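You operate a simulated robot arm through the tools that you are given. There is no shell and no other tool. Be economical: measure what you need, move in short steps, check, and stop when the job is done.

You are at the controls of a simulated two-armed robot. One attempt, no reset.

TASK
Find the first fault in the gold tape and mark it with the flag that the chart gives.
Fine: light on and kept on, fault at the red line, brake back on before the flag goes in its slot.

It is judged by the outcome, as a careful person would: the job done as asked, and still so three seconds after it is handed in. It fails if anything else is knocked over, pushed out of place, dropped, spilled or broken.

THE ROBOT
Two 7-joint arms with fingered hands on one trunk, on a base that drives. Base frame: it is fixed to the floor where the robot stands at the start and does not move with it; the origin is under the middle of the robot, x ahead of it, y to its left, z up. Readings come in mm, degrees, newtons and seconds.
The left shoulder is at the start at [91, 152, 1032], the right one opposite. With the tool pointing down near the work surface each hand reaches from about 460 to 840 mm from the robot's upright axis, wherever it stands, measured 20 degrees to its own side. Places, roughly: brake lever [700, 200, 900]; dimmer knob [600, -100, 900]; light box switch [600, 0, 900]. Payload 3.8 kg a hand.
Tool frame (each hand has its own): the origin (TCP) lies between the finger pads and is the grasp point; the fingertips stand 30 mm ahead of it; z points along the fingers, y is the line along which they close. Largest opening 104 mm; the body of the gripper starts 35 mm behind the TCP. The gripper is a hand of 5 fingers: y runs from the thumb to the fingers, the wrist lies at [-15, -104, -178] in the tool frame.
Orientation is told as [roll, pitch, yaw] about the base's x, y, z axes, in that order, counted from this pose: with the fingers straight down and the wrist toward the robot, the tool's x, y and z point along [0, 1, 0], [1, 0, 0] and [0, 0, -1] of the base frame.

THE INTERFACE
- The arms move only by the tool arm_command. It takes "left_plan", "right_plan" or both (then of equal length, played together; a hand with none holds still); each is one flat list of numbers, 6 for each row, row after row: the shift along the tool's x, y, z in mm, then the turn, a rotation vector about the tool's x, y, z in degrees. In form: [x, y, z, ax, ay, az, x, y, z, ax, ay, az, ...]. A call has 1 to 10 rows; each row is the pose to reach, as a shift and turn from the pose commanded when the call began, along the tool's axes at that moment. Each row takes 0.2 s and may step no farther than 50 mm and 8.6 degrees from the row before; otherwise, the whole call is refused. Where a pose cannot be reached the arm comes as near as it can. A force on the tool above 40 N (or 10 N above the force at the start of the call, whichever is more), or a blocked arm, ends the call early, and 0.2 s more pass. In this call time passes only in rows, and 0.2 s behind the last. The reply holds the time, the measured pose of the TCP, the force on the tool along the base axes, the opening and the grip force, in the units named above and with some noise, with the torque about the TCP (base axes, N m) and any sound that the robot's microphone picked up.
- Cameras (640 x 400 px; columns grow to the right, rows downward): "scene" is now at [225.7, 5.8, 1229.1]; the picture's right is [0.06, -1.00, -0.02], its down [-0.08, 0.01, -1.00] and it looks along [0.99, 0.06, -0.08] (base axes); focal length 214 px, centre (320, 200). "left" rides on the left gripper at [-80, -78, -141] in its tool frame; the picture's right is [-0.78, -0.30, 0.56], its down [0.53, -0.78, 0.33] and it looks along [0.33, 0.56, 0.76] (tool axes); focal length 247 px, centre (320, 200). "right" rides on the right gripper at [80, -78, -141] in its tool frame; the picture's right is [-0.78, 0.30, -0.56], its down [-0.53, -0.78, 0.33] and it looks along [-0.33, 0.56, 0.76] (tool axes); focal length 247 px, centre (320, 200). There is no depth. A picture from a camera that has moved, and an enlarged one, comes with that camera's place and axes in the base frame and with its lens.
- camera(camera): a new picture of that camera. It takes no simulated time.
- move_column(by): slides the trunk up (or, below 0, down) by that many mm; the arms and the scene camera ride with it, the base frame stays. It gives what a move gives, with no picture.
- roll_base(legs): drives the robot by 1 to 6 legs, each [ahead, left, turn to the left] in mm, mm and degrees, along the robot's own axes; the way and the turn of a leg run together, so that a leg with both is an arc; at most 1500 mm and 180 degrees a leg. The arms and the cameras ride along, it lands a little off, and it stops where it bumps. It gives what a move gives.
- curl_fingers(index, middle, ring, little, thumb_bend, thumb_turn, hand): sets how far each is bent, from 0 (flat) to 1 (curled in); at 0.3 the hand is open as for a grip, at 0.7 the pads meet at the TCP. One left out holds its place. A second passes; each finger stops where it meets its share of the squeeze, and holds until it gets a number again. It is the only way to open and close the hand. It gives what a move gives, with no picture; readings hold the bend of each and the force on index, middle, ring, little, thumb and palm. thumb_turn goes from beside the hand (0) to across from the fingers (1), as for a grip.
- aim_head(pan, tilt): turns the head with the scene camera to pan (to the left, within 80 degrees either way) and tilt (down, from -29 to 69), counted from straight ahead of the robot. It gives what a move gives.
- close_up(camera, box): a new picture of the part [left, top, right, bottom] of that camera's present view, enlarged. It takes no simulated time.
- close_job(): hands the job in; it is judged then, once.

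Work in short steps. Places have to be worked out from the pictures, the camera data and where the tool is seen: move nearer, look again, correct. Check each grasp and each placing, and mend what went wrong. You have 120 turns and 100 pictures in all, those below and enlarged ones among them. Open the grippers and draw the arms clear of the work before you hand the job in, unless the task says otherwise; then end with one line.

The tools are called as a command line: name --argument value ..., lists and objects as JSON in quotes. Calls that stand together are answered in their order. arm_command: Moves the arms, as the interface text tells. Its arguments: {"type":"object","properties":{"left_plan":{"type":"array"},"right_plan":{"type":"array"}},"required":[]} The other tools are called the same way: move_column (by) slides the trunk up or down; curl_fingers (index, middle, ring, little, thumb_bend, thumb_turn, hand) moves the fingers one by one; roll_base (legs) drives the base; aim_head (pan, tilt) turns the head that bears the scene camera; camera (camera) takes a picture; close_up (camera, box) takes an enlarged picture of a part of a camera's view; close_job () hands the job in.

At the start:

```text
time_s: 0.0
left_ee_pos: [460.9, 176.5, 1244.4]
left_tool_rot: [-0.2, 0.0, -0.1]
left_wrist_force: [0.2, -0.6, 1.6]
left_moment: [0.01, 0.0, -0.02]
left_gripper_width: 103.5
left_gripper_force: 0.1
left_shape: jaw
left_bend: [0.3, 0.3, 0.3, 0.3, 0.3, 0.98]
left_finger forces: [0.0, 0.1, 0.0, 0.0, 0.0, 0.1]
right_ee_pos: [532.6, -300.3, 1271.3]
right_tool_rot: [0.0, 0.0, -0.1]
right_wrist_force: [-0.3, -0.1, 0.3]
right_moment: [0.04, 0.01, 0.01]
right_gripper_width: 103.7
right_gripper_force: 0.1
right_shape: jaw
right_bend: [0.3, 0.3, 0.3, 0.3, 0.3, 0.98]
right_finger forces: [0.1, 0.0, 0.0, 0.0, 0.1, 0.0]
trunk travel left (down, up): [-125.0, 331.0]
robot x, y, heading: [-2.4, -3.2, 0.1]
head pan, tilt: [3.6, -11.6]
```

scene: 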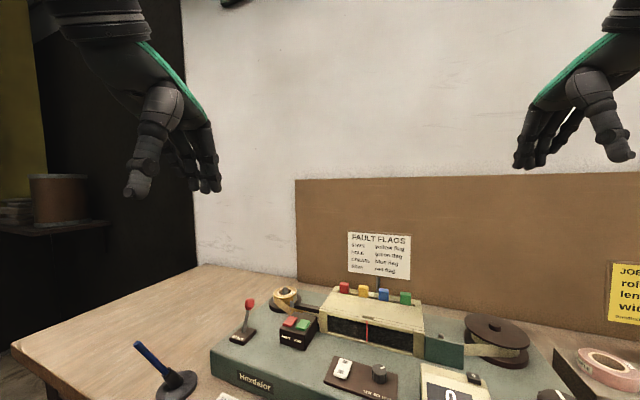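
right: 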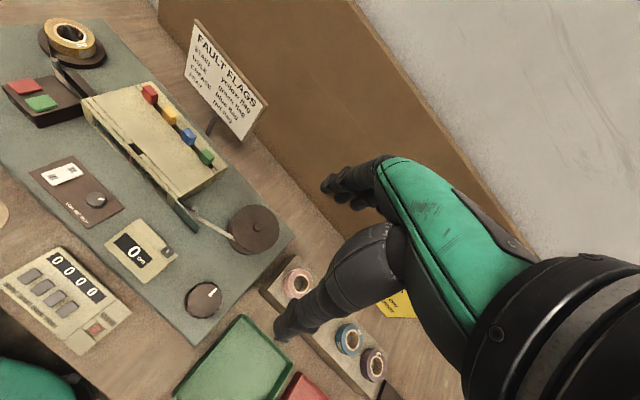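
left: 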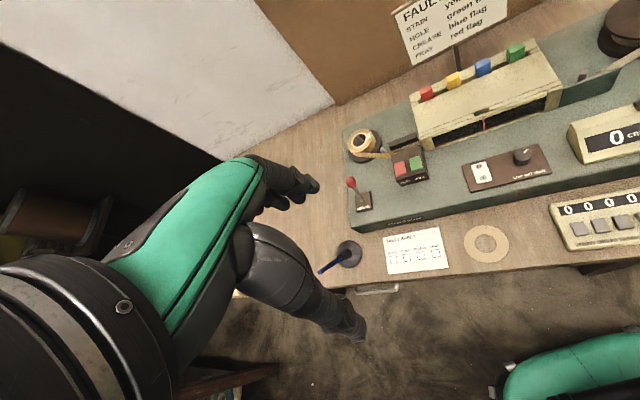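

I see a tape machine: gold roll at left, motor buttons, light box with four flags in slots, take-up reel on the right with a knob. I tilt the head down to see the whole machine.

aim_head --pan 0 --tilt 35

close_up --camera "left" --box '[340, 0, 640, 280]'

close_up --camera "right" --box '[0, 0, 320, 360]'

camera --camera "scene"

```text
time_s: 1.1
left_ee_pos: [461.3, 176.3, 1243.8]
left_tool_rot: [-0.1, 0.0, 0.0]
left_wrist_force: [0.1, -0.6, 0.0]
left_moment: [0.01, 0.03, 0.02]
left_gripper_width: 103.8
left_gripper_force: 0.0
left_shape: jaw
left_bend: [0.3, 0.3, 0.3, 0.3, 0.3, 0.98]
left_finger forces: [0.0, 0.0, 0.0, 0.0, 0.1, 0.0]
right_ee_pos: [533.7, -299.4, 1270.3]
right_tool_rot: [0.0, 0.0, 0.0]
right_wrist_force: [0.2, -0.7, -0.7]
right_moment: [-0.02, -0.03, -0.02]
right_gripper_width: 103.7
right_gripper_force: 0.1
right_shape: jaw
right_bend: [0.3, 0.3, 0.3, 0.3, 0.3, 0.98]
right_finger forces: [0.0, 0.0, 0.0, 0.0, 0.0, 0.1]
trunk travel left (down, up): [-125.0, 331.0]
robot x, y, heading: [-3.1, -0.8, -0.1]
head pan, tilt: [0.0, 35.0]
```

```text
1.43 times, centred on (490, 140) of left
camera zoom: at [385.2, 97.5, 1385.3], right [-0.3, -0.78, -0.56], down [-0.78, 0.53, -0.33], along [0.56, 0.33, -0.76], focal length 353 px, centre (77, 286)
```

zoom: 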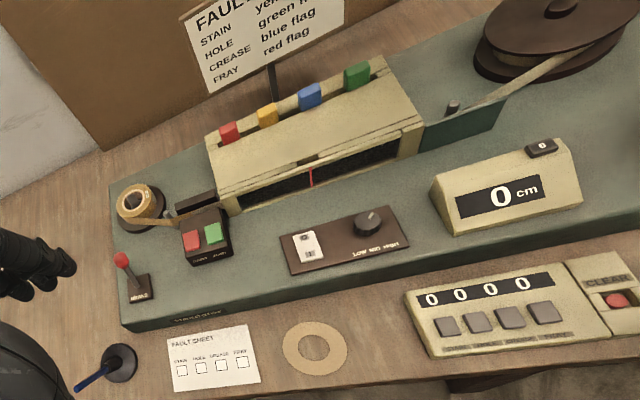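

```text
1.11 times, centred on (160, 180) of right
camera zoom: at [456.4, -219.2, 1411.5], right [0.3, -0.78, 0.56], down [-0.78, -0.53, -0.33], along [0.56, -0.33, -0.76], focal length 274 px, centre (498, 222)
```

zoom: 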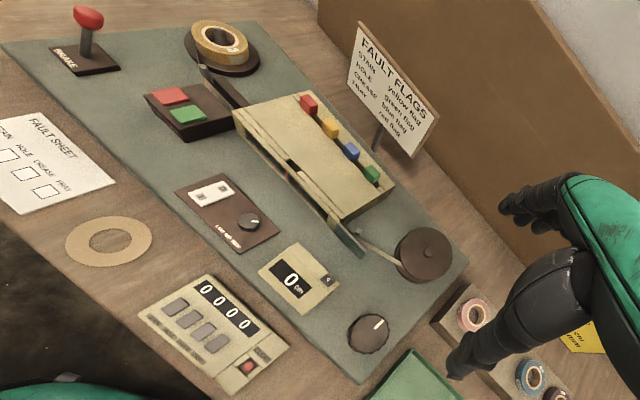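

```text
94 pictures are left
camera scene: at [209.8, 0.6, 1157.0], right [0.0, -1.0, 0.0], down [-0.78, 0.0, -0.62], along [0.62, 0.0, -0.78], focal length 214 px, centre (320, 200)
```

scene: 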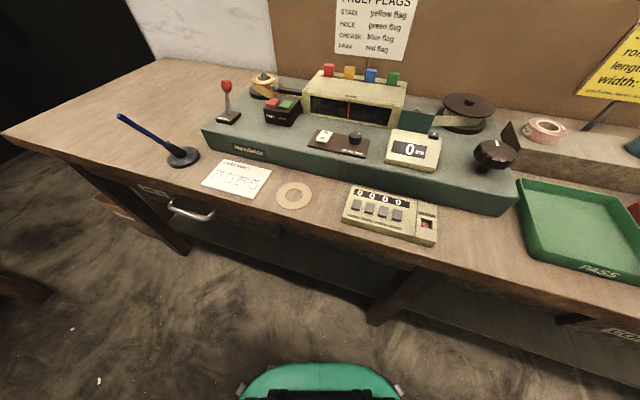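

Let me enlarge the light box and the sign, the poster, and the other end of the machine.

close_up --camera "scene" --box '[200, 50, 360, 150]'

close_up --camera "scene" --box '[290, 60, 450, 170]'

close_up --camera "scene" --box '[380, 80, 540, 180]'

aim_head --pan -15 --tilt 0

camera --camera "scene"

```text
4.00 times, centred on (280, 100) of scene
camera zoom: at [209.8, 0.6, 1157.0], right [0.0, -1.0, 0.0], down [-0.78, 0.0, -0.62], along [0.62, 0.0, -0.78], focal length 858 px, centre (480, 600)
```

zoom: 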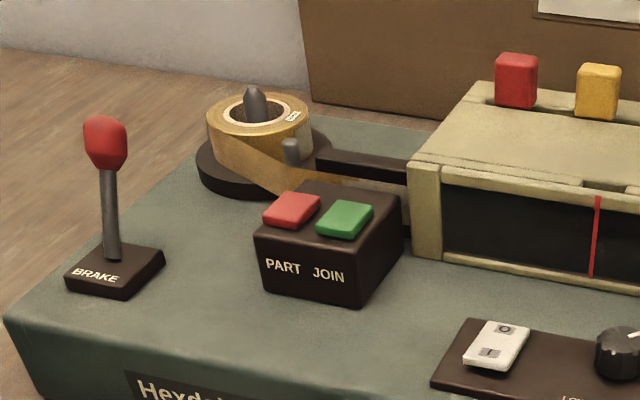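

```text
3.64 times, centred on (370, 115) of scene
camera zoom: at [209.8, 0.6, 1157.0], right [0.0, -1.0, 0.0], down [-0.78, 0.0, -0.62], along [0.62, 0.0, -0.78], focal length 780 px, centre (138, 509)
```

zoom: 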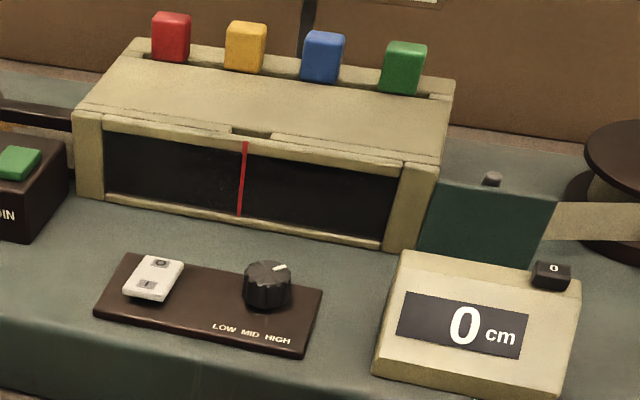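

```text
4.00 times, centred on (460, 130) of scene
camera zoom: at [209.8, 0.6, 1157.0], right [0.0, -1.0, 0.0], down [-0.78, 0.0, -0.62], along [0.62, 0.0, -0.78], focal length 858 px, centre (-240, 480)
```

zoom: 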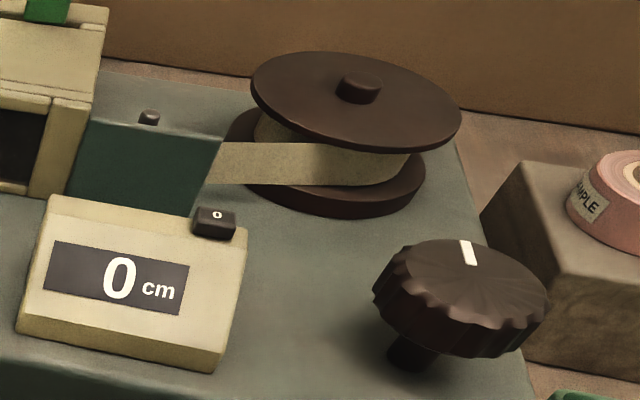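

```text
time_s: 2.1
left_ee_pos: [462.3, 176.2, 1243.9]
left_tool_rot: [0.0, 0.1, 0.1]
left_wrist_force: [0.2, 0.2, -0.9]
left_moment: [0.0, 0.0, 0.03]
left_gripper_width: 103.6
left_gripper_force: 0.1
left_shape: jaw
left_bend: [0.3, 0.3, 0.3, 0.3, 0.3, 0.98]
left_finger forces: [0.0, 0.1, 0.1, 0.0, 0.1, 0.0]
right_ee_pos: [533.3, -299.8, 1272.6]
right_tool_rot: [0.0, 0.1, 0.0]
right_wrist_force: [-0.4, 0.2, 0.1]
right_moment: [0.0, -0.03, -0.01]
right_gripper_width: 103.7
right_gripper_force: 0.0
right_shape: jaw
right_bend: [0.3, 0.3, 0.3, 0.3, 0.3, 0.98]
right_finger forces: [0.0, 0.0, 0.0, 0.0, 0.0, 0.1]
trunk travel left (down, up): [-125.0, 331.0]
robot x, y, heading: [1.5, 0.9, 0.2]
head pan, tilt: [-15.0, 0.0]
```

```text
90 pictures are left
camera scene: at [224.6, -22.7, 1211.0], right [-0.25, -0.97, 0.07], down [-0.28, 0.0, -0.96], along [0.93, -0.26, -0.27], focal length 214 px, centre (320, 200)
```

scene: 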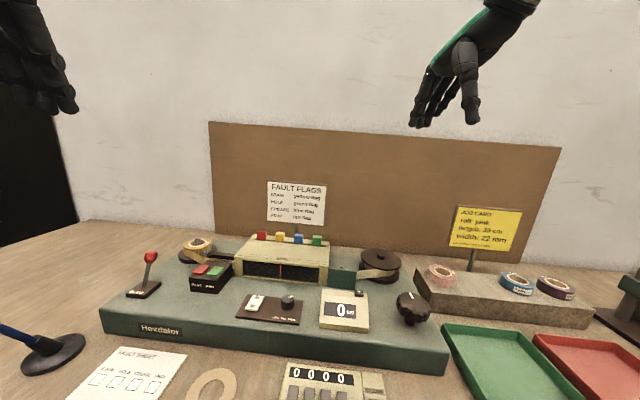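

Depth from two views: switch ≈(597,-9,887), dimmer ≈(574,-73,898), brake knob ≈(703,205,943), wind knob ≈(497,-295,925), red line top ≈(660,-62,934), flags red (782,-23,948) → green (726,-164,951); machine yawed about -22°. I make a pointing finger on the left hand and look at it.

curl_fingers --hand "left" --index 0.5 --middle 1 --ring 1 --little 1 --thumb_bend 0.3 --thumb_turn 0

camera --camera "left"

aim_head --pan 30 --tilt -10

camera --camera "scene"

```text
time_s: 3.1
left_ee_pos: [462.1, 174.8, 1242.3]
left_tool_rot: [-0.1, 0.0, -0.1]
left_wrist_force: [-0.4, -0.3, 0.1]
left_moment: [-0.01, 0.0, -0.01]
left_gripper_width: 132.3
left_gripper_force: 0.0
left_shape: fingers
left_bend: [0.5, 1.0, 1.0, 1.0, 0.3, 0.0]
left_finger forces: [0.0, 0.0, 0.0, 0.0, 0.1, 0.0]
right_ee_pos: [532.6, -299.6, 1272.1]
right_tool_rot: [0.0, 0.1, 0.0]
right_wrist_force: [0.9, 0.5, 1.0]
right_moment: [0.0, -0.03, -0.01]
right_gripper_width: 103.6
right_gripper_force: 0.0
right_shape: jaw
right_bend: [0.3, 0.3, 0.3, 0.3, 0.3, 0.98]
right_finger forces: [0.1, 0.1, 0.0, 0.0, 0.0, 0.0]
trunk travel left (down, up): [-125.0, 331.0]
robot x, y, heading: [-2.3, 3.6, -0.1]
head pan, tilt: [-15.0, 0.0]
```

```text
89 pictures are left
camera left: at [385.2, 97.5, 1385.3], right [-0.3, -0.78, -0.56], down [-0.78, 0.53, -0.33], along [0.56, 0.33, -0.76], focal length 247 px, centre (320, 200)
```

left: 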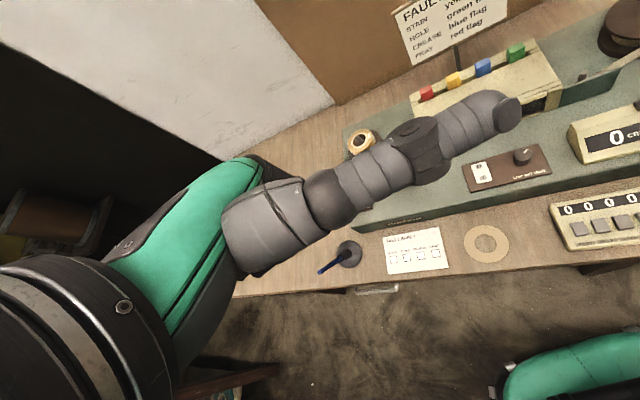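

```text
time_s: 4.3
left_ee_pos: [461.9, 176.7, 1243.9]
left_tool_rot: [-0.1, 0.0, 0.0]
left_wrist_force: [0.6, 0.3, 0.2]
left_moment: [0.03, -0.02, 0.0]
left_gripper_width: 132.5
left_gripper_force: 0.1
left_shape: fingers
left_bend: [0.5, 1.0, 1.0, 1.0, 0.3, 0.0]
left_finger forces: [0.1, 0.1, 0.1, 0.0, 0.0, 0.1]
right_ee_pos: [533.2, -299.5, 1271.9]
right_tool_rot: [0.0, 0.0, -0.1]
right_wrist_force: [0.7, -0.1, 1.3]
right_moment: [-0.02, 0.02, 0.0]
right_gripper_width: 103.6
right_gripper_force: 0.2
right_shape: jaw
right_bend: [0.3, 0.3, 0.3, 0.3, 0.3, 0.98]
right_finger forces: [0.0, 0.0, 0.0, 0.1, 0.0, 0.0]
trunk travel left (down, up): [-125.0, 331.0]
robot x, y, heading: [-1.0, -0.9, -0.2]
head pan, tilt: [30.0, -10.0]
```

```text
88 pictures are left
camera scene: at [215.5, 42.7, 1229.7], right [0.48, -0.87, -0.14], down [-0.13, 0.09, -0.99], along [0.87, 0.49, -0.07], focal length 214 px, centre (320, 200)
```

scene: 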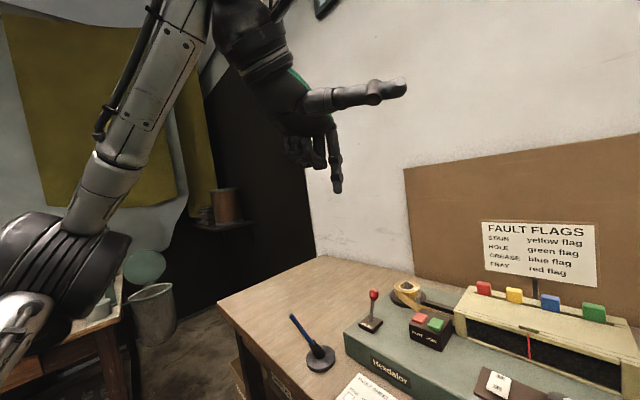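

The index points down with the thumb out sideways, high above the tip. I bring the left index above the switch, ending about 60 mm above it.

arm_command --left_plan '[-21, 14, 34, 0, 0, 0, -42, 28, 68, 0, 0, 0, -62, 42, 102, 0, 0, 0, -83, 56, 136, 0, 0, 0, -104, 70, 170, 0, 0, 0, -125, 83, 204, 0, 0, 0, -146, 97, 238, 0, 0, 0, -166, 111, 268, 0, 0, 0]'

aim_head --pan 0 --tilt 30

camera --camera "scene"

camera --camera "right"

```text
time_s: 6.1
left_ee_pos: [572.1, 10.7, 976.8]
left_tool_rot: [0.0, 0.0, 0.1]
left_wrist_force: [0.3, -1.0, 0.3]
left_moment: [0.01, -0.01, 0.0]
left_gripper_width: 132.5
left_gripper_force: 0.1
left_shape: fingers
left_bend: [0.5, 1.0, 1.0, 1.0, 0.3, 0.0]
left_finger forces: [0.1, 0.0, 0.1, 0.0, 0.0, 0.0]
right_ee_pos: [534.3, -300.0, 1270.2]
right_tool_rot: [-0.1, 0.1, 0.0]
right_wrist_force: [0.6, 0.0, 0.4]
right_moment: [0.03, 0.04, 0.02]
right_gripper_width: 103.7
right_gripper_force: 0.0
right_shape: jaw
right_bend: [0.3, 0.3, 0.3, 0.3, 0.3, 0.98]
right_finger forces: [0.0, 0.0, 0.0, 0.0, 0.0, 0.1]
trunk travel left (down, up): [-125.0, 331.0]
robot x, y, heading: [-0.7, 1.1, 0.1]
head pan, tilt: [30.0, -10.0]
```

```text
time_s: 7.1
left_ee_pos: [571.6, 11.3, 977.3]
left_tool_rot: [-0.1, 0.0, 0.0]
left_wrist_force: [0.5, -0.3, -0.1]
left_moment: [0.01, 0.02, 0.0]
left_gripper_width: 132.6
left_gripper_force: 0.0
left_shape: fingers
left_bend: [0.5, 1.0, 1.0, 1.0, 0.3, 0.0]
left_finger forces: [0.0, 0.1, 0.0, 0.0, 0.0, 0.1]
right_ee_pos: [533.7, -299.9, 1270.0]
right_tool_rot: [0.0, 0.0, 0.0]
right_wrist_force: [-0.3, 0.2, 0.5]
right_moment: [-0.01, -0.01, -0.02]
right_gripper_width: 103.9
right_gripper_force: 0.1
right_shape: jaw
right_bend: [0.3, 0.3, 0.3, 0.3, 0.3, 0.98]
right_finger forces: [0.0, 0.0, 0.1, 0.0, 0.0, 0.0]
trunk travel left (down, up): [-125.0, 331.0]
robot x, y, heading: [-6.4, -3.3, -0.1]
head pan, tilt: [0.0, 30.0]
```

```text
87 pictures are left
camera scene: at [214.3, 0.5, 1163.8], right [0.0, -1.0, 0.0], down [-0.72, 0.0, -0.69], along [0.69, 0.0, -0.72], focal length 214 px, centre (320, 200)
```

scene: 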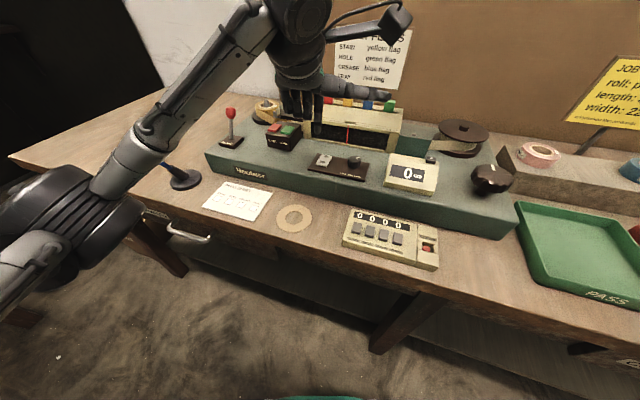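

```text
86 pictures are left
camera right: at [456.5, -219.3, 1411.4], right [0.3, -0.78, 0.56], down [-0.78, -0.53, -0.33], along [0.56, -0.33, -0.76], focal length 247 px, centre (320, 200)
```

right: 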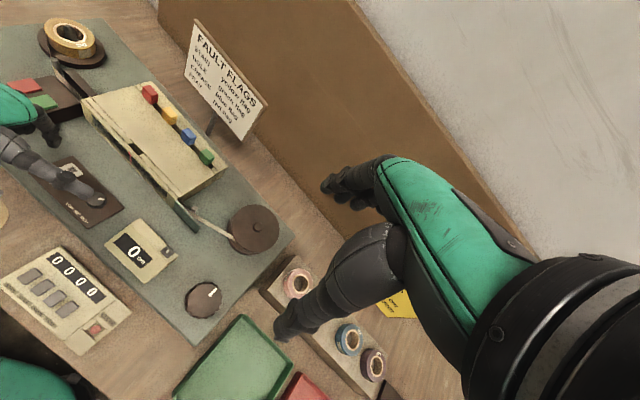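

Now I enlarge both views around the left fingertip and switch.

close_up --camera "scene" --box '[260, 60, 420, 200]'

close_up --camera "right" --box '[0, 70, 180, 240]'

```text
2.86 times, centred on (340, 130) of scene
camera zoom: at [214.3, 0.5, 1163.8], right [0.0, -1.0, 0.0], down [-0.72, 0.0, -0.69], along [0.69, 0.0, -0.72], focal length 613 px, centre (263, 400)
```

zoom: 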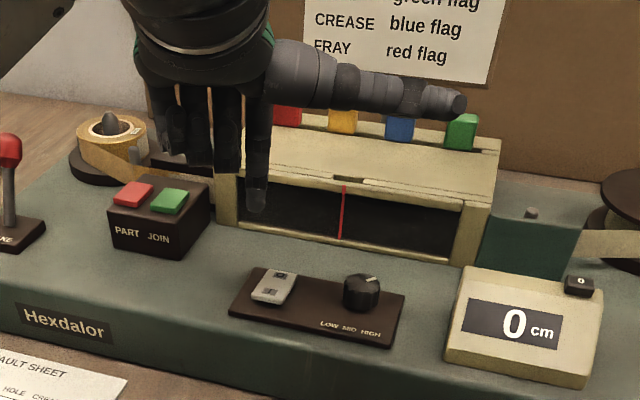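

```text
2.35 times, centred on (90, 155) of right
camera zoom: at [456.5, -219.3, 1411.4], right [0.3, -0.78, 0.56], down [-0.78, -0.53, -0.33], along [0.56, -0.33, -0.76], focal length 581 px, centre (861, 306)
```

zoom: 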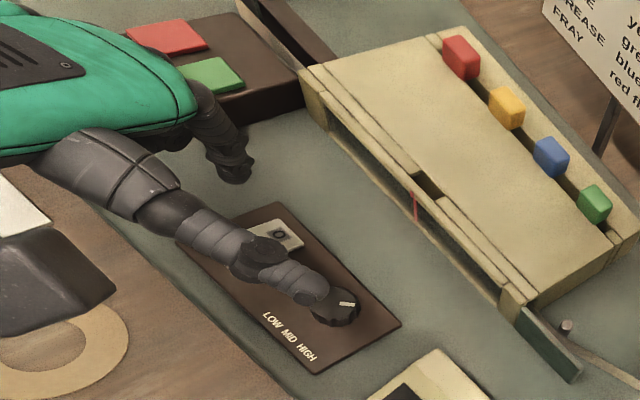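

Tip measured at ≈(603,5,951); the switch "I" end is at ≈(590,-3,885). I shift over it and go down to about 15 mm above.

arm_command --left_plan '[-8, -13, 0, 0, 0, 0, -8, -13, 25, 0, 0, 0, -8, -13, 48, 0, 0, 0]'

close_up --camera "scene" --box '[260, 80, 420, 200]'

```text
time_s: 7.9
left_ee_pos: [559.4, 2.0, 928.2]
left_tool_rot: [0.0, 0.0, 0.0]
left_wrist_force: [0.2, 0.2, 0.2]
left_moment: [0.03, 0.0, -0.02]
left_gripper_width: 132.4
left_gripper_force: 0.1
left_shape: fingers
left_bend: [0.5, 1.0, 1.0, 1.0, 0.3, 0.0]
left_finger forces: [0.0, 0.1, 0.0, 0.0, 0.0, 0.0]
right_ee_pos: [532.6, -299.9, 1270.4]
right_tool_rot: [-0.1, 0.0, 0.0]
right_wrist_force: [0.4, 0.2, -0.8]
right_moment: [0.02, 0.01, 0.01]
right_gripper_width: 103.7
right_gripper_force: 0.0
right_shape: jaw
right_bend: [0.3, 0.3, 0.3, 0.3, 0.3, 0.98]
right_finger forces: [0.0, 0.0, 0.0, 0.0, 0.0, 0.0]
trunk travel left (down, up): [-125.0, 331.0]
robot x, y, heading: [2.0, -2.0, -0.1]
head pan, tilt: [0.0, 30.0]
```

```text
3.33 times, centred on (340, 140) of scene
camera zoom: at [214.5, 0.5, 1163.7], right [0.0, -1.0, 0.0], down [-0.72, 0.0, -0.69], along [0.69, 0.0, -0.72], focal length 715 px, centre (253, 400)
```

zoom: 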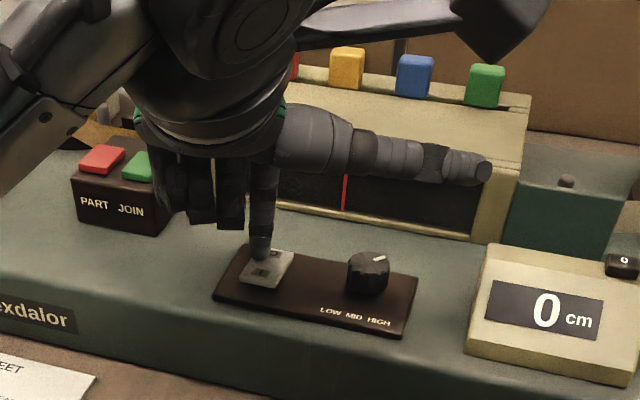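

The tip is right above the "I" end. I press down in small rows.

arm_command --left_plan '[0, 0, 6, 0, 0, 0, 0, 0, 11, 0, 0, 0, 0, 0, 15, 0, 0, 0, 0, 0, 18, 0, 0, 0, 0, 0, 21, 0, 0, 0]'

close_up --camera "scene" --box '[260, 80, 420, 200]'

```text
time_s: 8.7
left_ee_pos: [559.7, 2.0, 924.9]
left_tool_rot: [-0.9, -1.5, 0.1]
left_wrist_force: [-2.5, 2.5, 25.2]
left_moment: [-0.16, -0.76, 0.02]
left_gripper_width: 132.1
left_gripper_force: 11.8
left_shape: fingers
left_bend: [0.51, 1.0, 1.0, 1.0, 0.3, 0.0]
left_finger forces: [23.9, 0.1, 0.0, 0.0, 0.1, 0.1]
right_ee_pos: [532.1, -298.8, 1271.7]
right_tool_rot: [0.0, 0.0, 0.0]
right_wrist_force: [0.0, -1.0, -0.4]
right_moment: [-0.01, 0.05, -0.01]
right_gripper_width: 103.9
right_gripper_force: 0.1
right_shape: jaw
right_bend: [0.3, 0.3, 0.3, 0.3, 0.3, 0.98]
right_finger forces: [0.1, 0.0, 0.0, 0.0, 0.1, 0.1]
trunk travel left (down, up): [-125.0, 331.0]
robot x, y, heading: [0.6, -0.0, -0.1]
head pan, tilt: [0.0, 30.0]
stopped in row 3 (left hand): the force on the tool passed its limit at 43 N (the readings are from after the stop); the commanded pose is now the measured one
```

```text
3.33 times, centred on (340, 140) of scene
camera zoom: at [213.0, 0.9, 1163.9], right [0.0, -1.0, 0.0], down [-0.72, 0.0, -0.69], along [0.69, 0.0, -0.72], focal length 715 px, centre (253, 400)
```

zoom: 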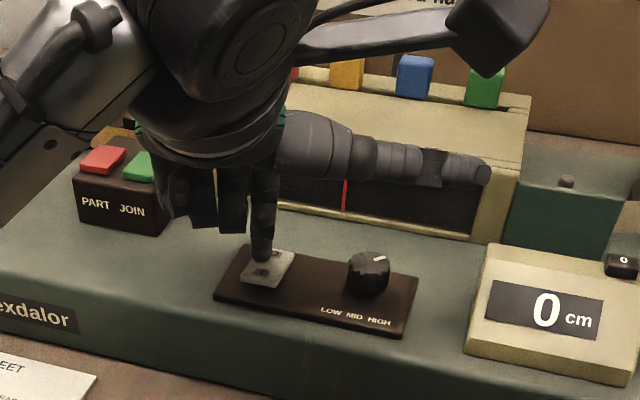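

Contact was at the rocker's middle (43 N, no light). The top is at z≈898, so the "I" end lies ~12 mm nearer; I lift, shift and press again.

arm_command --left_plan '[0, 0, -8, 0, 0, 0, 3, -14, -8, 0, 0, 0, 3, -14, 0, 0, 0, 0, 3, -14, 4, 0, 0, 0, 3, -14, 7, 0, 0, 0, 3, -14, 10, 0, 0, 0]'

close_up --camera "scene" --box '[260, 80, 420, 200]'

```text
time_s: 9.9
left_ee_pos: [547.8, 4.0, 924.0]
left_tool_rot: [-1.3, -2.4, 0.0]
left_wrist_force: [-1.8, 0.6, 25.7]
left_moment: [-0.15, -1.03, -0.02]
left_gripper_width: 135.3
left_gripper_force: 12.2
left_shape: fingers
left_bend: [0.45, 1.0, 1.0, 1.0, 0.3, 0.0]
left_finger forces: [24.3, 0.1, 0.0, 0.1, 0.1, 0.0]
right_ee_pos: [532.1, -300.4, 1271.8]
right_tool_rot: [0.0, -0.1, 0.0]
right_wrist_force: [0.4, 0.0, -0.2]
right_moment: [0.0, 0.01, 0.03]
right_gripper_width: 104.0
right_gripper_force: 0.1
right_shape: jaw
right_bend: [0.3, 0.3, 0.3, 0.3, 0.3, 0.98]
right_finger forces: [0.0, 0.1, 0.0, 0.0, 0.1, 0.0]
trunk travel left (down, up): [-125.0, 331.0]
robot x, y, heading: [2.8, 2.9, -0.1]
head pan, tilt: [0.0, 30.0]
stopped in row 5 (left hand): the force on the tool passed its limit at 42 N (the readings are from after the stop); the commanded pose is now the measured one
```

```text
3.33 times, centred on (340, 140) of scene
camera zoom: at [213.4, 0.7, 1163.8], right [0.0, -1.0, 0.0], down [-0.72, 0.0, -0.69], along [0.69, 0.0, -0.72], focal length 715 px, centre (253, 400)
```

zoom: 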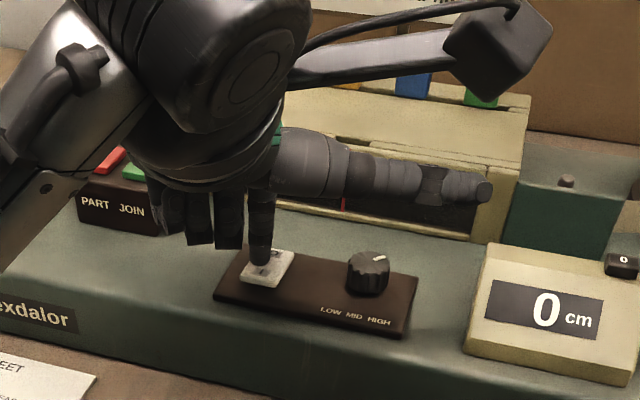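

I lift the hand and check the rocker and window.

arm_command --left_plan '[0, 0, -25, 0, 0, 0, 20, -20, -60, 0, 0, 0, 60, -30, -80, 0, 0, 0]'

close_up --camera "scene" --box '[290, 80, 420, 190]'

close_up --camera "right" --box '[20, 70, 180, 220]'

```text
time_s: 10.7
left_ee_pos: [514.0, 67.1, 995.2]
left_tool_rot: [-0.9, -1.5, -0.1]
left_wrist_force: [-0.5, 0.4, 0.2]
left_moment: [-0.01, 0.02, 0.03]
left_gripper_width: 132.3
left_gripper_force: 0.1
left_shape: fingers
left_bend: [0.5, 1.0, 1.0, 1.0, 0.3, 0.0]
left_finger forces: [0.0, 0.0, 0.0, 0.0, 0.1, 0.0]
right_ee_pos: [533.9, -298.5, 1272.1]
right_tool_rot: [-0.1, 0.1, 0.0]
right_wrist_force: [0.1, -0.6, -0.3]
right_moment: [0.01, 0.0, 0.0]
right_gripper_width: 103.7
right_gripper_force: 0.1
right_shape: jaw
right_bend: [0.3, 0.3, 0.3, 0.3, 0.3, 0.98]
right_finger forces: [0.1, 0.0, 0.0, 0.1, 0.0, 0.1]
trunk travel left (down, up): [-125.0, 331.0]
robot x, y, heading: [2.6, 0.7, -0.0]
head pan, tilt: [0.0, 30.0]
```

```text
3.64 times, centred on (355, 135) of scene
camera zoom: at [213.7, 1.8, 1163.8], right [0.0, -1.0, 0.0], down [-0.72, 0.0, -0.69], along [0.69, 0.0, -0.72], focal length 780 px, centre (193, 436)
```

zoom: 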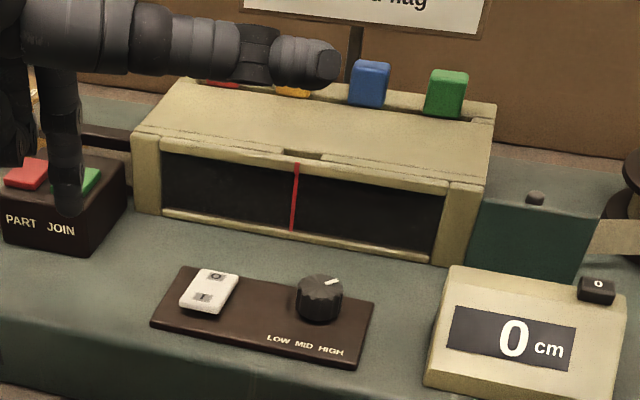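

```text
2.67 times, centred on (100, 145) of right
camera zoom: at [455.8, -217.7, 1411.8], right [0.3, -0.78, 0.56], down [-0.78, -0.54, -0.33], along [0.56, -0.33, -0.76], focal length 659 px, centre (907, 347)
```

zoom: 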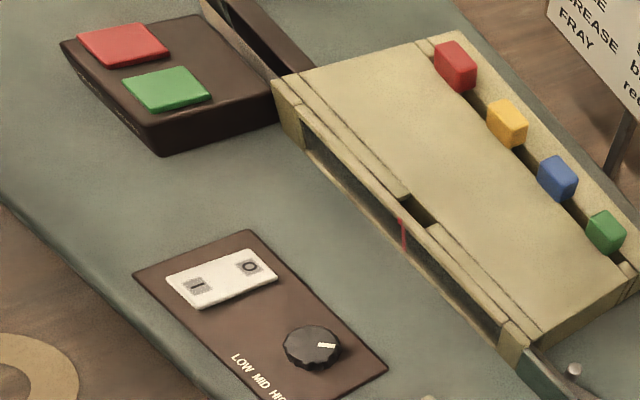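

The rocker's "I" end is at ≈(570,-4,904), nearer than I pressed. I go above it, then press there.

arm_command --left_plan '[-32, 12, 10, 0, 0, 0, -64, 22, 35, 0, 0, 0, -64, 22, 55, 0, 0, 0, -64, 22, 62, 0, 0, 0, -64, 22, 67, 0, 0, 0, -64, 22, 71, 0, 0, 0, -64, 22, 75, 0, 0, 0, -64, 22, 79, 0, 0, 0]'

close_up --camera "scene" --box '[260, 80, 420, 200]'

```text
time_s: 12.5
left_ee_pos: [537.9, 1.0, 923.6]
left_tool_rot: [-1.2, -2.2, -0.1]
left_wrist_force: [-1.8, 1.2, 22.5]
left_moment: [-0.19, -0.83, 0.01]
left_gripper_width: 133.0
left_gripper_force: 11.5
left_shape: fingers
left_bend: [0.49, 1.0, 1.0, 1.0, 0.3, 0.0]
left_finger forces: [23.3, 0.0, 0.0, 0.0, 0.1, 0.0]
right_ee_pos: [529.0, -299.9, 1272.8]
right_tool_rot: [0.0, -0.2, 0.0]
right_wrist_force: [-0.2, -0.4, -0.3]
right_moment: [-0.01, 0.02, -0.01]
right_gripper_width: 103.8
right_gripper_force: 0.1
right_shape: jaw
right_bend: [0.3, 0.3, 0.3, 0.3, 0.3, 0.98]
right_finger forces: [0.0, 0.0, 0.1, 0.0, 0.0, 0.0]
trunk travel left (down, up): [-125.0, 331.0]
robot x, y, heading: [1.4, -0.0, -0.1]
head pan, tilt: [0.0, 30.0]
heard: click
```

```text
3.33 times, centred on (340, 140) of scene
camera zoom: at [210.4, 0.9, 1165.1], right [0.0, -1.0, 0.0], down [-0.72, 0.0, -0.69], along [0.69, 0.0, -0.72], focal length 715 px, centre (253, 400)
```

zoom: 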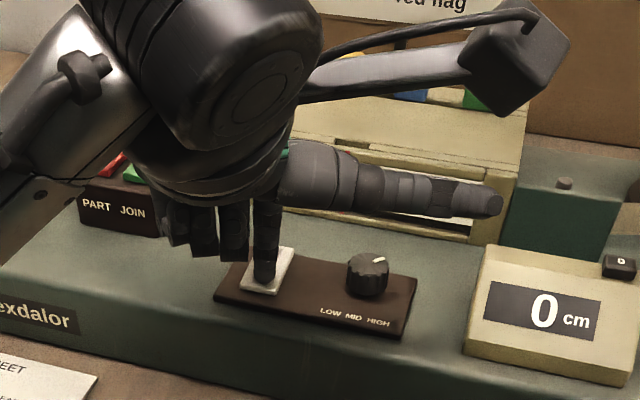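

A click was heard and the window is bright. I lift off and move the left hand up towards the brake side, then look.

arm_command --left_plan '[0, 0, -30, 0, 0, 0, 0, -10, -70, 0, 0, 0, 45, -10, -90, 0, 0, 0, 90, -10, -110, 0, 0, 0, 135, -10, -120, 0, 0, 0]'

close_up --camera "scene" --box '[290, 80, 420, 190]'

close_up --camera "left" --box '[240, 0, 640, 250]'

```text
time_s: 13.7
left_ee_pos: [526.3, 136.5, 1038.3]
left_tool_rot: [-1.0, -1.6, -0.1]
left_wrist_force: [0.2, -0.6, -0.8]
left_moment: [-0.04, 0.06, -0.01]
left_gripper_width: 132.3
left_gripper_force: 0.0
left_shape: fingers
left_bend: [0.5, 1.0, 1.0, 1.0, 0.3, 0.0]
left_finger forces: [0.1, 0.0, 0.1, 0.1, 0.1, 0.0]
right_ee_pos: [532.3, -299.2, 1272.7]
right_tool_rot: [0.0, 0.0, 0.0]
right_wrist_force: [-0.4, 0.3, 0.2]
right_moment: [0.0, 0.01, -0.01]
right_gripper_width: 103.7
right_gripper_force: 0.0
right_shape: jaw
right_bend: [0.3, 0.3, 0.3, 0.3, 0.3, 0.98]
right_finger forces: [0.0, 0.0, 0.0, 0.1, 0.0, 0.0]
trunk travel left (down, up): [-125.0, 331.0]
robot x, y, heading: [-2.8, -3.0, 0.2]
head pan, tilt: [0.0, 30.0]
```

```text
3.64 times, centred on (355, 135) of scene
camera zoom: at [213.5, 1.6, 1163.9], right [0.0, -1.0, 0.0], down [-0.72, 0.0, -0.69], along [0.69, 0.0, -0.72], focal length 780 px, centre (193, 436)
```

zoom: 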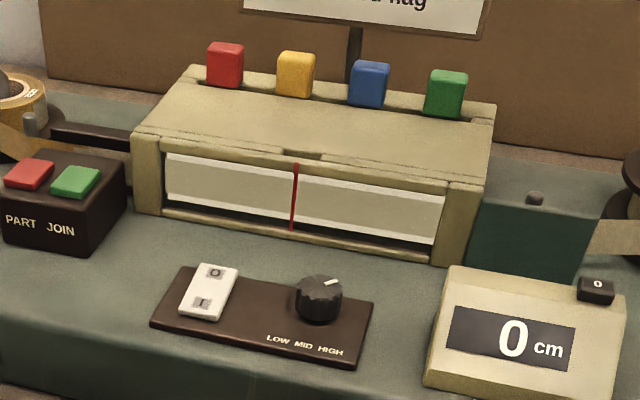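

```text
1.60 times, centred on (440, 125) of left
camera zoom: at [446.0, 60.4, 1179.3], right [-0.28, -0.79, -0.55], down [-0.77, 0.53, -0.36], along [0.58, 0.32, -0.75], focal length 395 px, centre (128, 320)
```

zoom: 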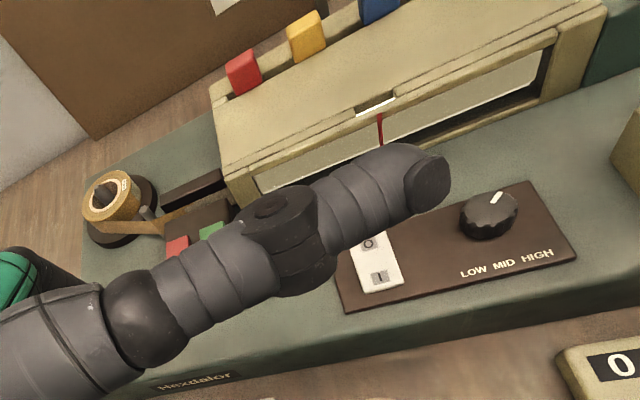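

The light is on and the tape shows in the window. Now look at the brake lever and the wind knob closely.

aim_head --pan 15 --tilt 15

camera --camera "scene"

close_up --camera "right" --box '[0, 0, 110, 70]'

```text
time_s: 14.4
left_ee_pos: [527.0, 135.2, 1038.3]
left_tool_rot: [-0.8, -1.6, 0.0]
left_wrist_force: [-0.7, 0.0, 1.3]
left_moment: [-0.01, 0.03, 0.0]
left_gripper_width: 132.5
left_gripper_force: 0.1
left_shape: fingers
left_bend: [0.5, 1.0, 1.0, 1.0, 0.3, 0.0]
left_finger forces: [0.1, 0.0, 0.1, 0.1, 0.0, 0.1]
right_ee_pos: [533.5, -298.4, 1271.2]
right_tool_rot: [0.0, 0.0, 0.0]
right_wrist_force: [-0.5, -0.1, -0.8]
right_moment: [0.02, -0.01, 0.0]
right_gripper_width: 103.5
right_gripper_force: 0.0
right_shape: jaw
right_bend: [0.3, 0.3, 0.3, 0.3, 0.3, 0.98]
right_finger forces: [0.0, 0.1, 0.1, 0.0, 0.1, 0.1]
trunk travel left (down, up): [-125.0, 331.0]
robot x, y, heading: [-2.0, 1.4, -0.1]
head pan, tilt: [15.0, 15.0]
```

```text
75 pictures are left
camera scene: at [220.9, 24.6, 1186.9], right [0.25, -0.97, -0.07], down [-0.51, -0.07, -0.86], along [0.82, 0.25, -0.51], focal length 214 px, centre (320, 200)
```

scene: 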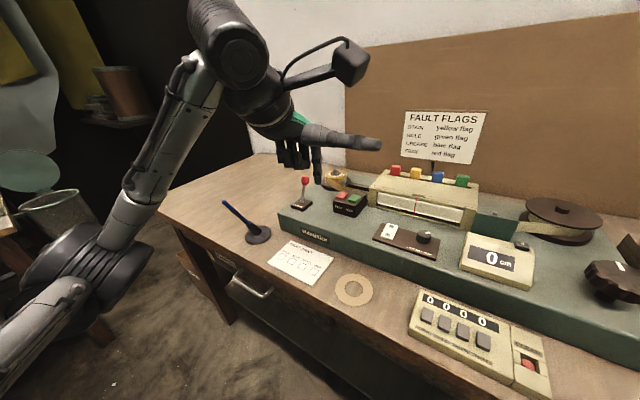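

```text
5.71 times, centred on (55, 35) of right
camera zoom: at [456.5, -219.3, 1411.4], right [0.3, -0.78, 0.56], down [-0.78, -0.53, -0.33], along [0.56, -0.33, -0.76], focal length 1411 px, centre (1834, 1143)
```

zoom: 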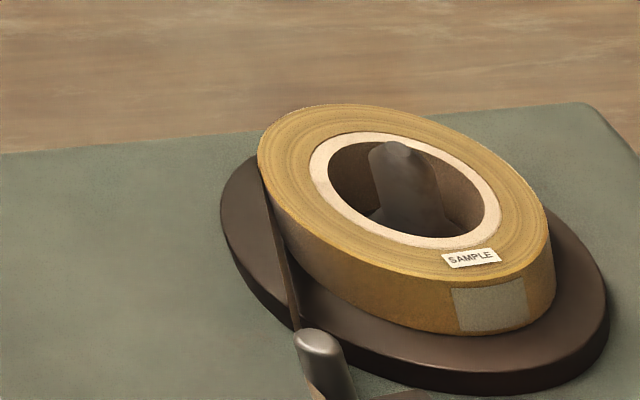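

close_up --camera "scene" --box '[270, 150, 370, 225]'

close_up --camera "left" --box '[200, 100, 460, 300]'

```text
5.33 times, centred on (320, 188) of scene
camera zoom: at [220.9, 24.6, 1186.9], right [0.25, -0.97, -0.07], down [-0.51, -0.07, -0.86], along [0.82, 0.25, -0.51], focal length 1144 px, centre (320, 267)
```

zoom: 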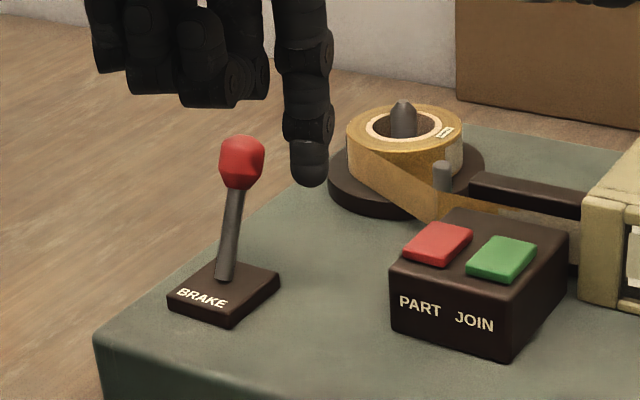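

```text
2.00 times, centred on (330, 200) of left
camera zoom: at [447.0, 58.7, 1178.8], right [-0.28, -0.78, -0.55], down [-0.77, 0.53, -0.36], along [0.58, 0.32, -0.75], focal length 494 px, centre (300, 200)
```

zoom: 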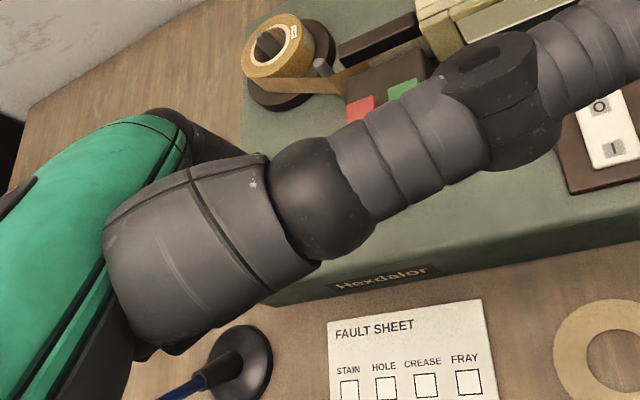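

The lever leans ~25° away from the robot, so brake-on is presumably "away" and release is pulling it toward the robot. I move the index to above a spot just beyond the red knob.

arm_command --left_plan '[14, 40, -10, 0, 0, 0, 30, 84, -10, 0, 0, 0, 46, 128, -5, 0, 0, 0, 60, 168, 0, 0, 0, 0, 65, 182, 10, 0, 0, 0]'

close_up --camera "scene" --box '[250, 130, 390, 225]'

camera --camera "right"

```text
time_s: 15.6
left_ee_pos: [709.7, 202.1, 1032.6]
left_tool_rot: [-0.9, -1.6, -0.1]
left_wrist_force: [-0.4, 0.5, -0.2]
left_moment: [0.0, -0.01, -0.01]
left_gripper_width: 132.1
left_gripper_force: 0.2
left_shape: fingers
left_bend: [0.5, 1.0, 1.0, 1.0, 0.3, 0.0]
left_finger forces: [0.0, 0.0, 0.0, 0.0, 0.0, 0.0]
right_ee_pos: [532.8, -299.3, 1270.7]
right_tool_rot: [0.0, 0.0, 0.0]
right_wrist_force: [0.5, -0.6, -0.4]
right_moment: [-0.02, 0.0, 0.0]
right_gripper_width: 103.7
right_gripper_force: 0.2
right_shape: jaw
right_bend: [0.3, 0.3, 0.3, 0.3, 0.3, 0.98]
right_finger forces: [0.0, 0.0, 0.0, 0.0, 0.0, 0.0]
trunk travel left (down, up): [-125.0, 331.0]
robot x, y, heading: [2.0, 4.1, 0.2]
head pan, tilt: [15.0, 15.0]
```

```text
4.21 times, centred on (320, 178) of scene
camera zoom: at [220.9, 24.9, 1187.0], right [0.25, -0.97, -0.07], down [-0.51, -0.07, -0.86], along [0.82, 0.25, -0.51], focal length 903 px, centre (320, 295)
```

zoom: 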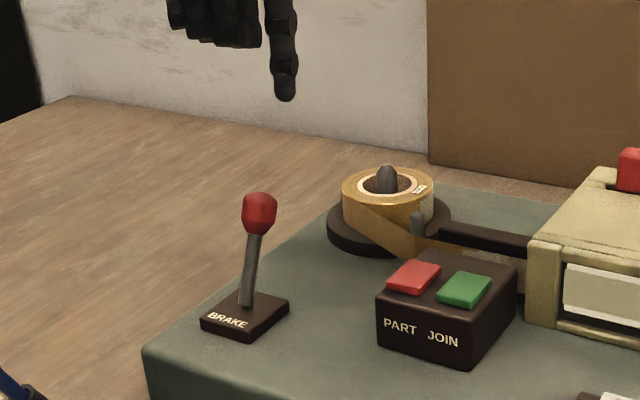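

```text
70 pictures are left
camera right: at [456.6, -219.0, 1411.4], right [0.3, -0.78, 0.56], down [-0.78, -0.53, -0.33], along [0.56, -0.33, -0.76], focal length 247 px, centre (320, 200)
```

right: 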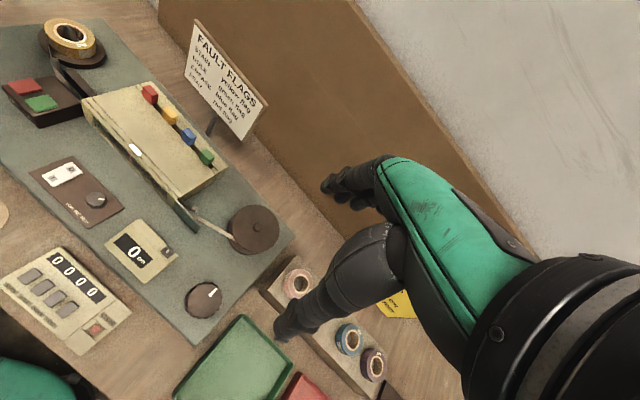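

The projected tip matches the picture, so it will land 35 mm beyond the knob. Descend to tip z≈930.

arm_command --left_plan '[0, 0, 25, 0, 0, 0, 0, 0, 50, 0, 0, 0, 0, 0, 75, 0, 0, 0]'

close_up --camera "scene" --box '[250, 130, 390, 225]'

```text
time_s: 16.4
left_ee_pos: [710.8, 202.1, 954.9]
left_tool_rot: [-0.9, -1.5, -0.1]
left_wrist_force: [-1.0, -0.7, 0.3]
left_moment: [0.0, 0.01, -0.02]
left_gripper_width: 132.5
left_gripper_force: 0.2
left_shape: fingers
left_bend: [0.5, 1.0, 1.0, 1.0, 0.3, 0.0]
left_finger forces: [0.1, 0.0, 0.1, 0.0, 0.0, 0.0]
right_ee_pos: [533.1, -299.4, 1270.2]
right_tool_rot: [0.0, 0.0, 0.0]
right_wrist_force: [0.2, 0.3, -0.1]
right_moment: [-0.04, 0.02, 0.03]
right_gripper_width: 103.6
right_gripper_force: 0.1
right_shape: jaw
right_bend: [0.3, 0.3, 0.3, 0.3, 0.3, 0.98]
right_finger forces: [0.0, 0.0, 0.1, 0.0, 0.0, 0.0]
trunk travel left (down, up): [-125.0, 331.0]
robot x, y, heading: [-2.0, -1.1, -0.2]
head pan, tilt: [15.0, 15.0]
```

```text
4.21 times, centred on (320, 178) of scene
camera zoom: at [221.1, 25.0, 1186.9], right [0.25, -0.97, -0.07], down [-0.51, -0.07, -0.86], along [0.82, 0.25, -0.51], focal length 903 px, centre (320, 295)
```

zoom: 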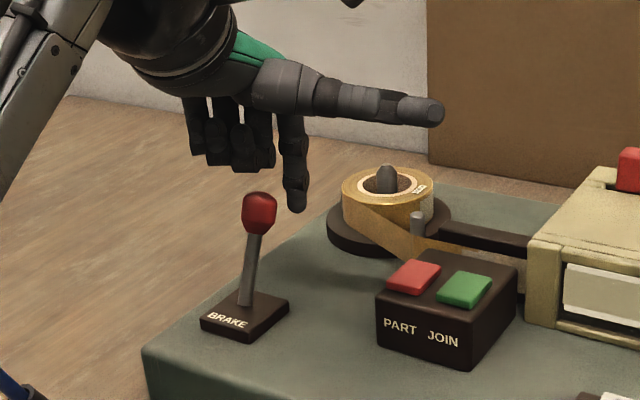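

Index is behind the knob. I pull toward the robot in small rows, listening for a click.

arm_command --left_plan '[3, -8, 0, 0, 0, 0, 5, -15, 0, 0, 0, 0, 7, -22, 0, 0, 0, 0, 9, -29, 0, 0, 0, 0, 11, -36, 0, 0, 0, 0, 13, -43, 0, 0, 0, 0, 15, -50, 0, 0, 0, 0]'

close_up --camera "scene" --box '[250, 130, 390, 225]'

```text
time_s: 18.0
left_ee_pos: [660.1, 215.9, 954.0]
left_tool_rot: [-0.9, -1.7, 0.0]
left_wrist_force: [0.7, 1.0, 0.0]
left_moment: [0.0, -0.02, 0.0]
left_gripper_width: 132.4
left_gripper_force: 0.6
left_shape: fingers
left_bend: [0.5, 1.0, 1.0, 1.0, 0.3, 0.0]
left_finger forces: [0.4, 0.0, 0.0, 0.1, 0.0, 0.1]
right_ee_pos: [532.6, -298.5, 1270.8]
right_tool_rot: [0.0, -0.1, 0.0]
right_wrist_force: [0.6, -0.6, 0.3]
right_moment: [-0.05, 0.01, 0.02]
right_gripper_width: 103.8
right_gripper_force: 0.0
right_shape: jaw
right_bend: [0.3, 0.3, 0.3, 0.3, 0.3, 0.98]
right_finger forces: [0.1, 0.1, 0.0, 0.0, 0.0, 0.0]
trunk travel left (down, up): [-125.0, 331.0]
robot x, y, heading: [-0.5, 1.5, -0.1]
head pan, tilt: [15.0, 15.0]
```

```text
4.21 times, centred on (320, 178) of scene
camera zoom: at [220.7, 24.9, 1187.0], right [0.25, -0.97, -0.07], down [-0.51, -0.07, -0.86], along [0.82, 0.25, -0.51], focal length 903 px, centre (320, 295)
```

zoom: 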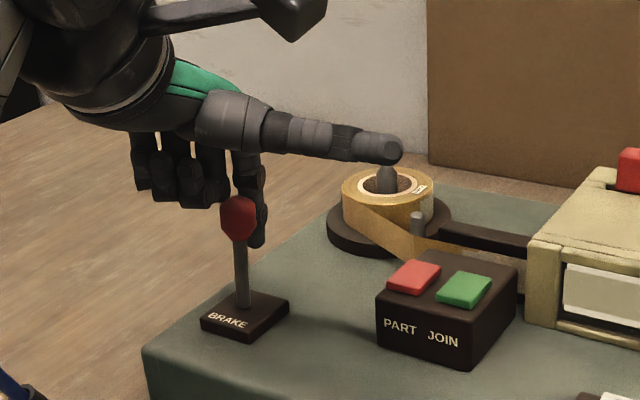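

The lever moves easily with the finger. I keep pulling toward the far end of its travel.

arm_command --left_plan '[2, -7, 0, 0, 0, 0, 4, -14, 1, 0, 0, 0, 6, -20, 2, 0, 0, 0, 8, -26, 3, 0, 0, 0, 10, -32, 4, 0, 0, 0]'

close_up --camera "scene" --box '[250, 130, 390, 225]'

```text
time_s: 19.2
left_ee_pos: [628.3, 223.9, 950.2]
left_tool_rot: [-1.0, -1.6, -0.1]
left_wrist_force: [2.2, -1.1, 0.3]
left_moment: [-0.03, -0.12, -0.01]
left_gripper_width: 133.9
left_gripper_force: 1.8
left_shape: fingers
left_bend: [0.46, 1.0, 1.0, 1.0, 0.3, 0.0]
left_finger forces: [3.2, 0.0, 0.0, 0.0, 0.1, 0.0]
right_ee_pos: [533.6, -299.9, 1271.3]
right_tool_rot: [0.0, 0.0, 0.1]
right_wrist_force: [-0.1, -0.2, 0.2]
right_moment: [-0.02, -0.01, -0.01]
right_gripper_width: 103.6
right_gripper_force: 0.2
right_shape: jaw
right_bend: [0.3, 0.3, 0.3, 0.3, 0.3, 0.98]
right_finger forces: [0.0, 0.0, 0.1, 0.1, 0.1, 0.0]
trunk travel left (down, up): [-125.0, 331.0]
robot x, y, heading: [-0.5, 1.8, 0.1]
head pan, tilt: [15.0, 15.0]
```

```text
4.21 times, centred on (320, 178) of scene
camera zoom: at [221.1, 24.4, 1187.0], right [0.25, -0.97, -0.07], down [-0.51, -0.07, -0.86], along [0.82, 0.25, -0.51], focal length 903 px, centre (320, 295)
```

zoom: 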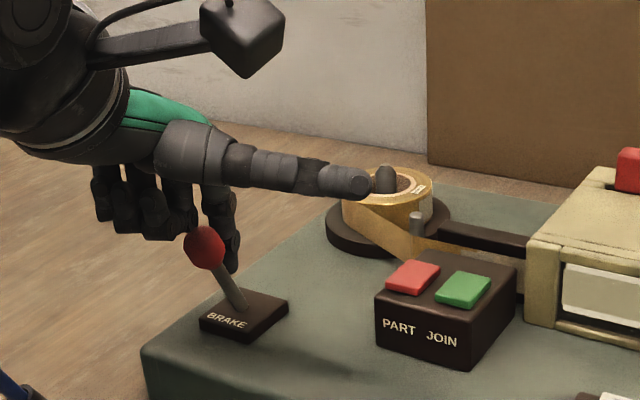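

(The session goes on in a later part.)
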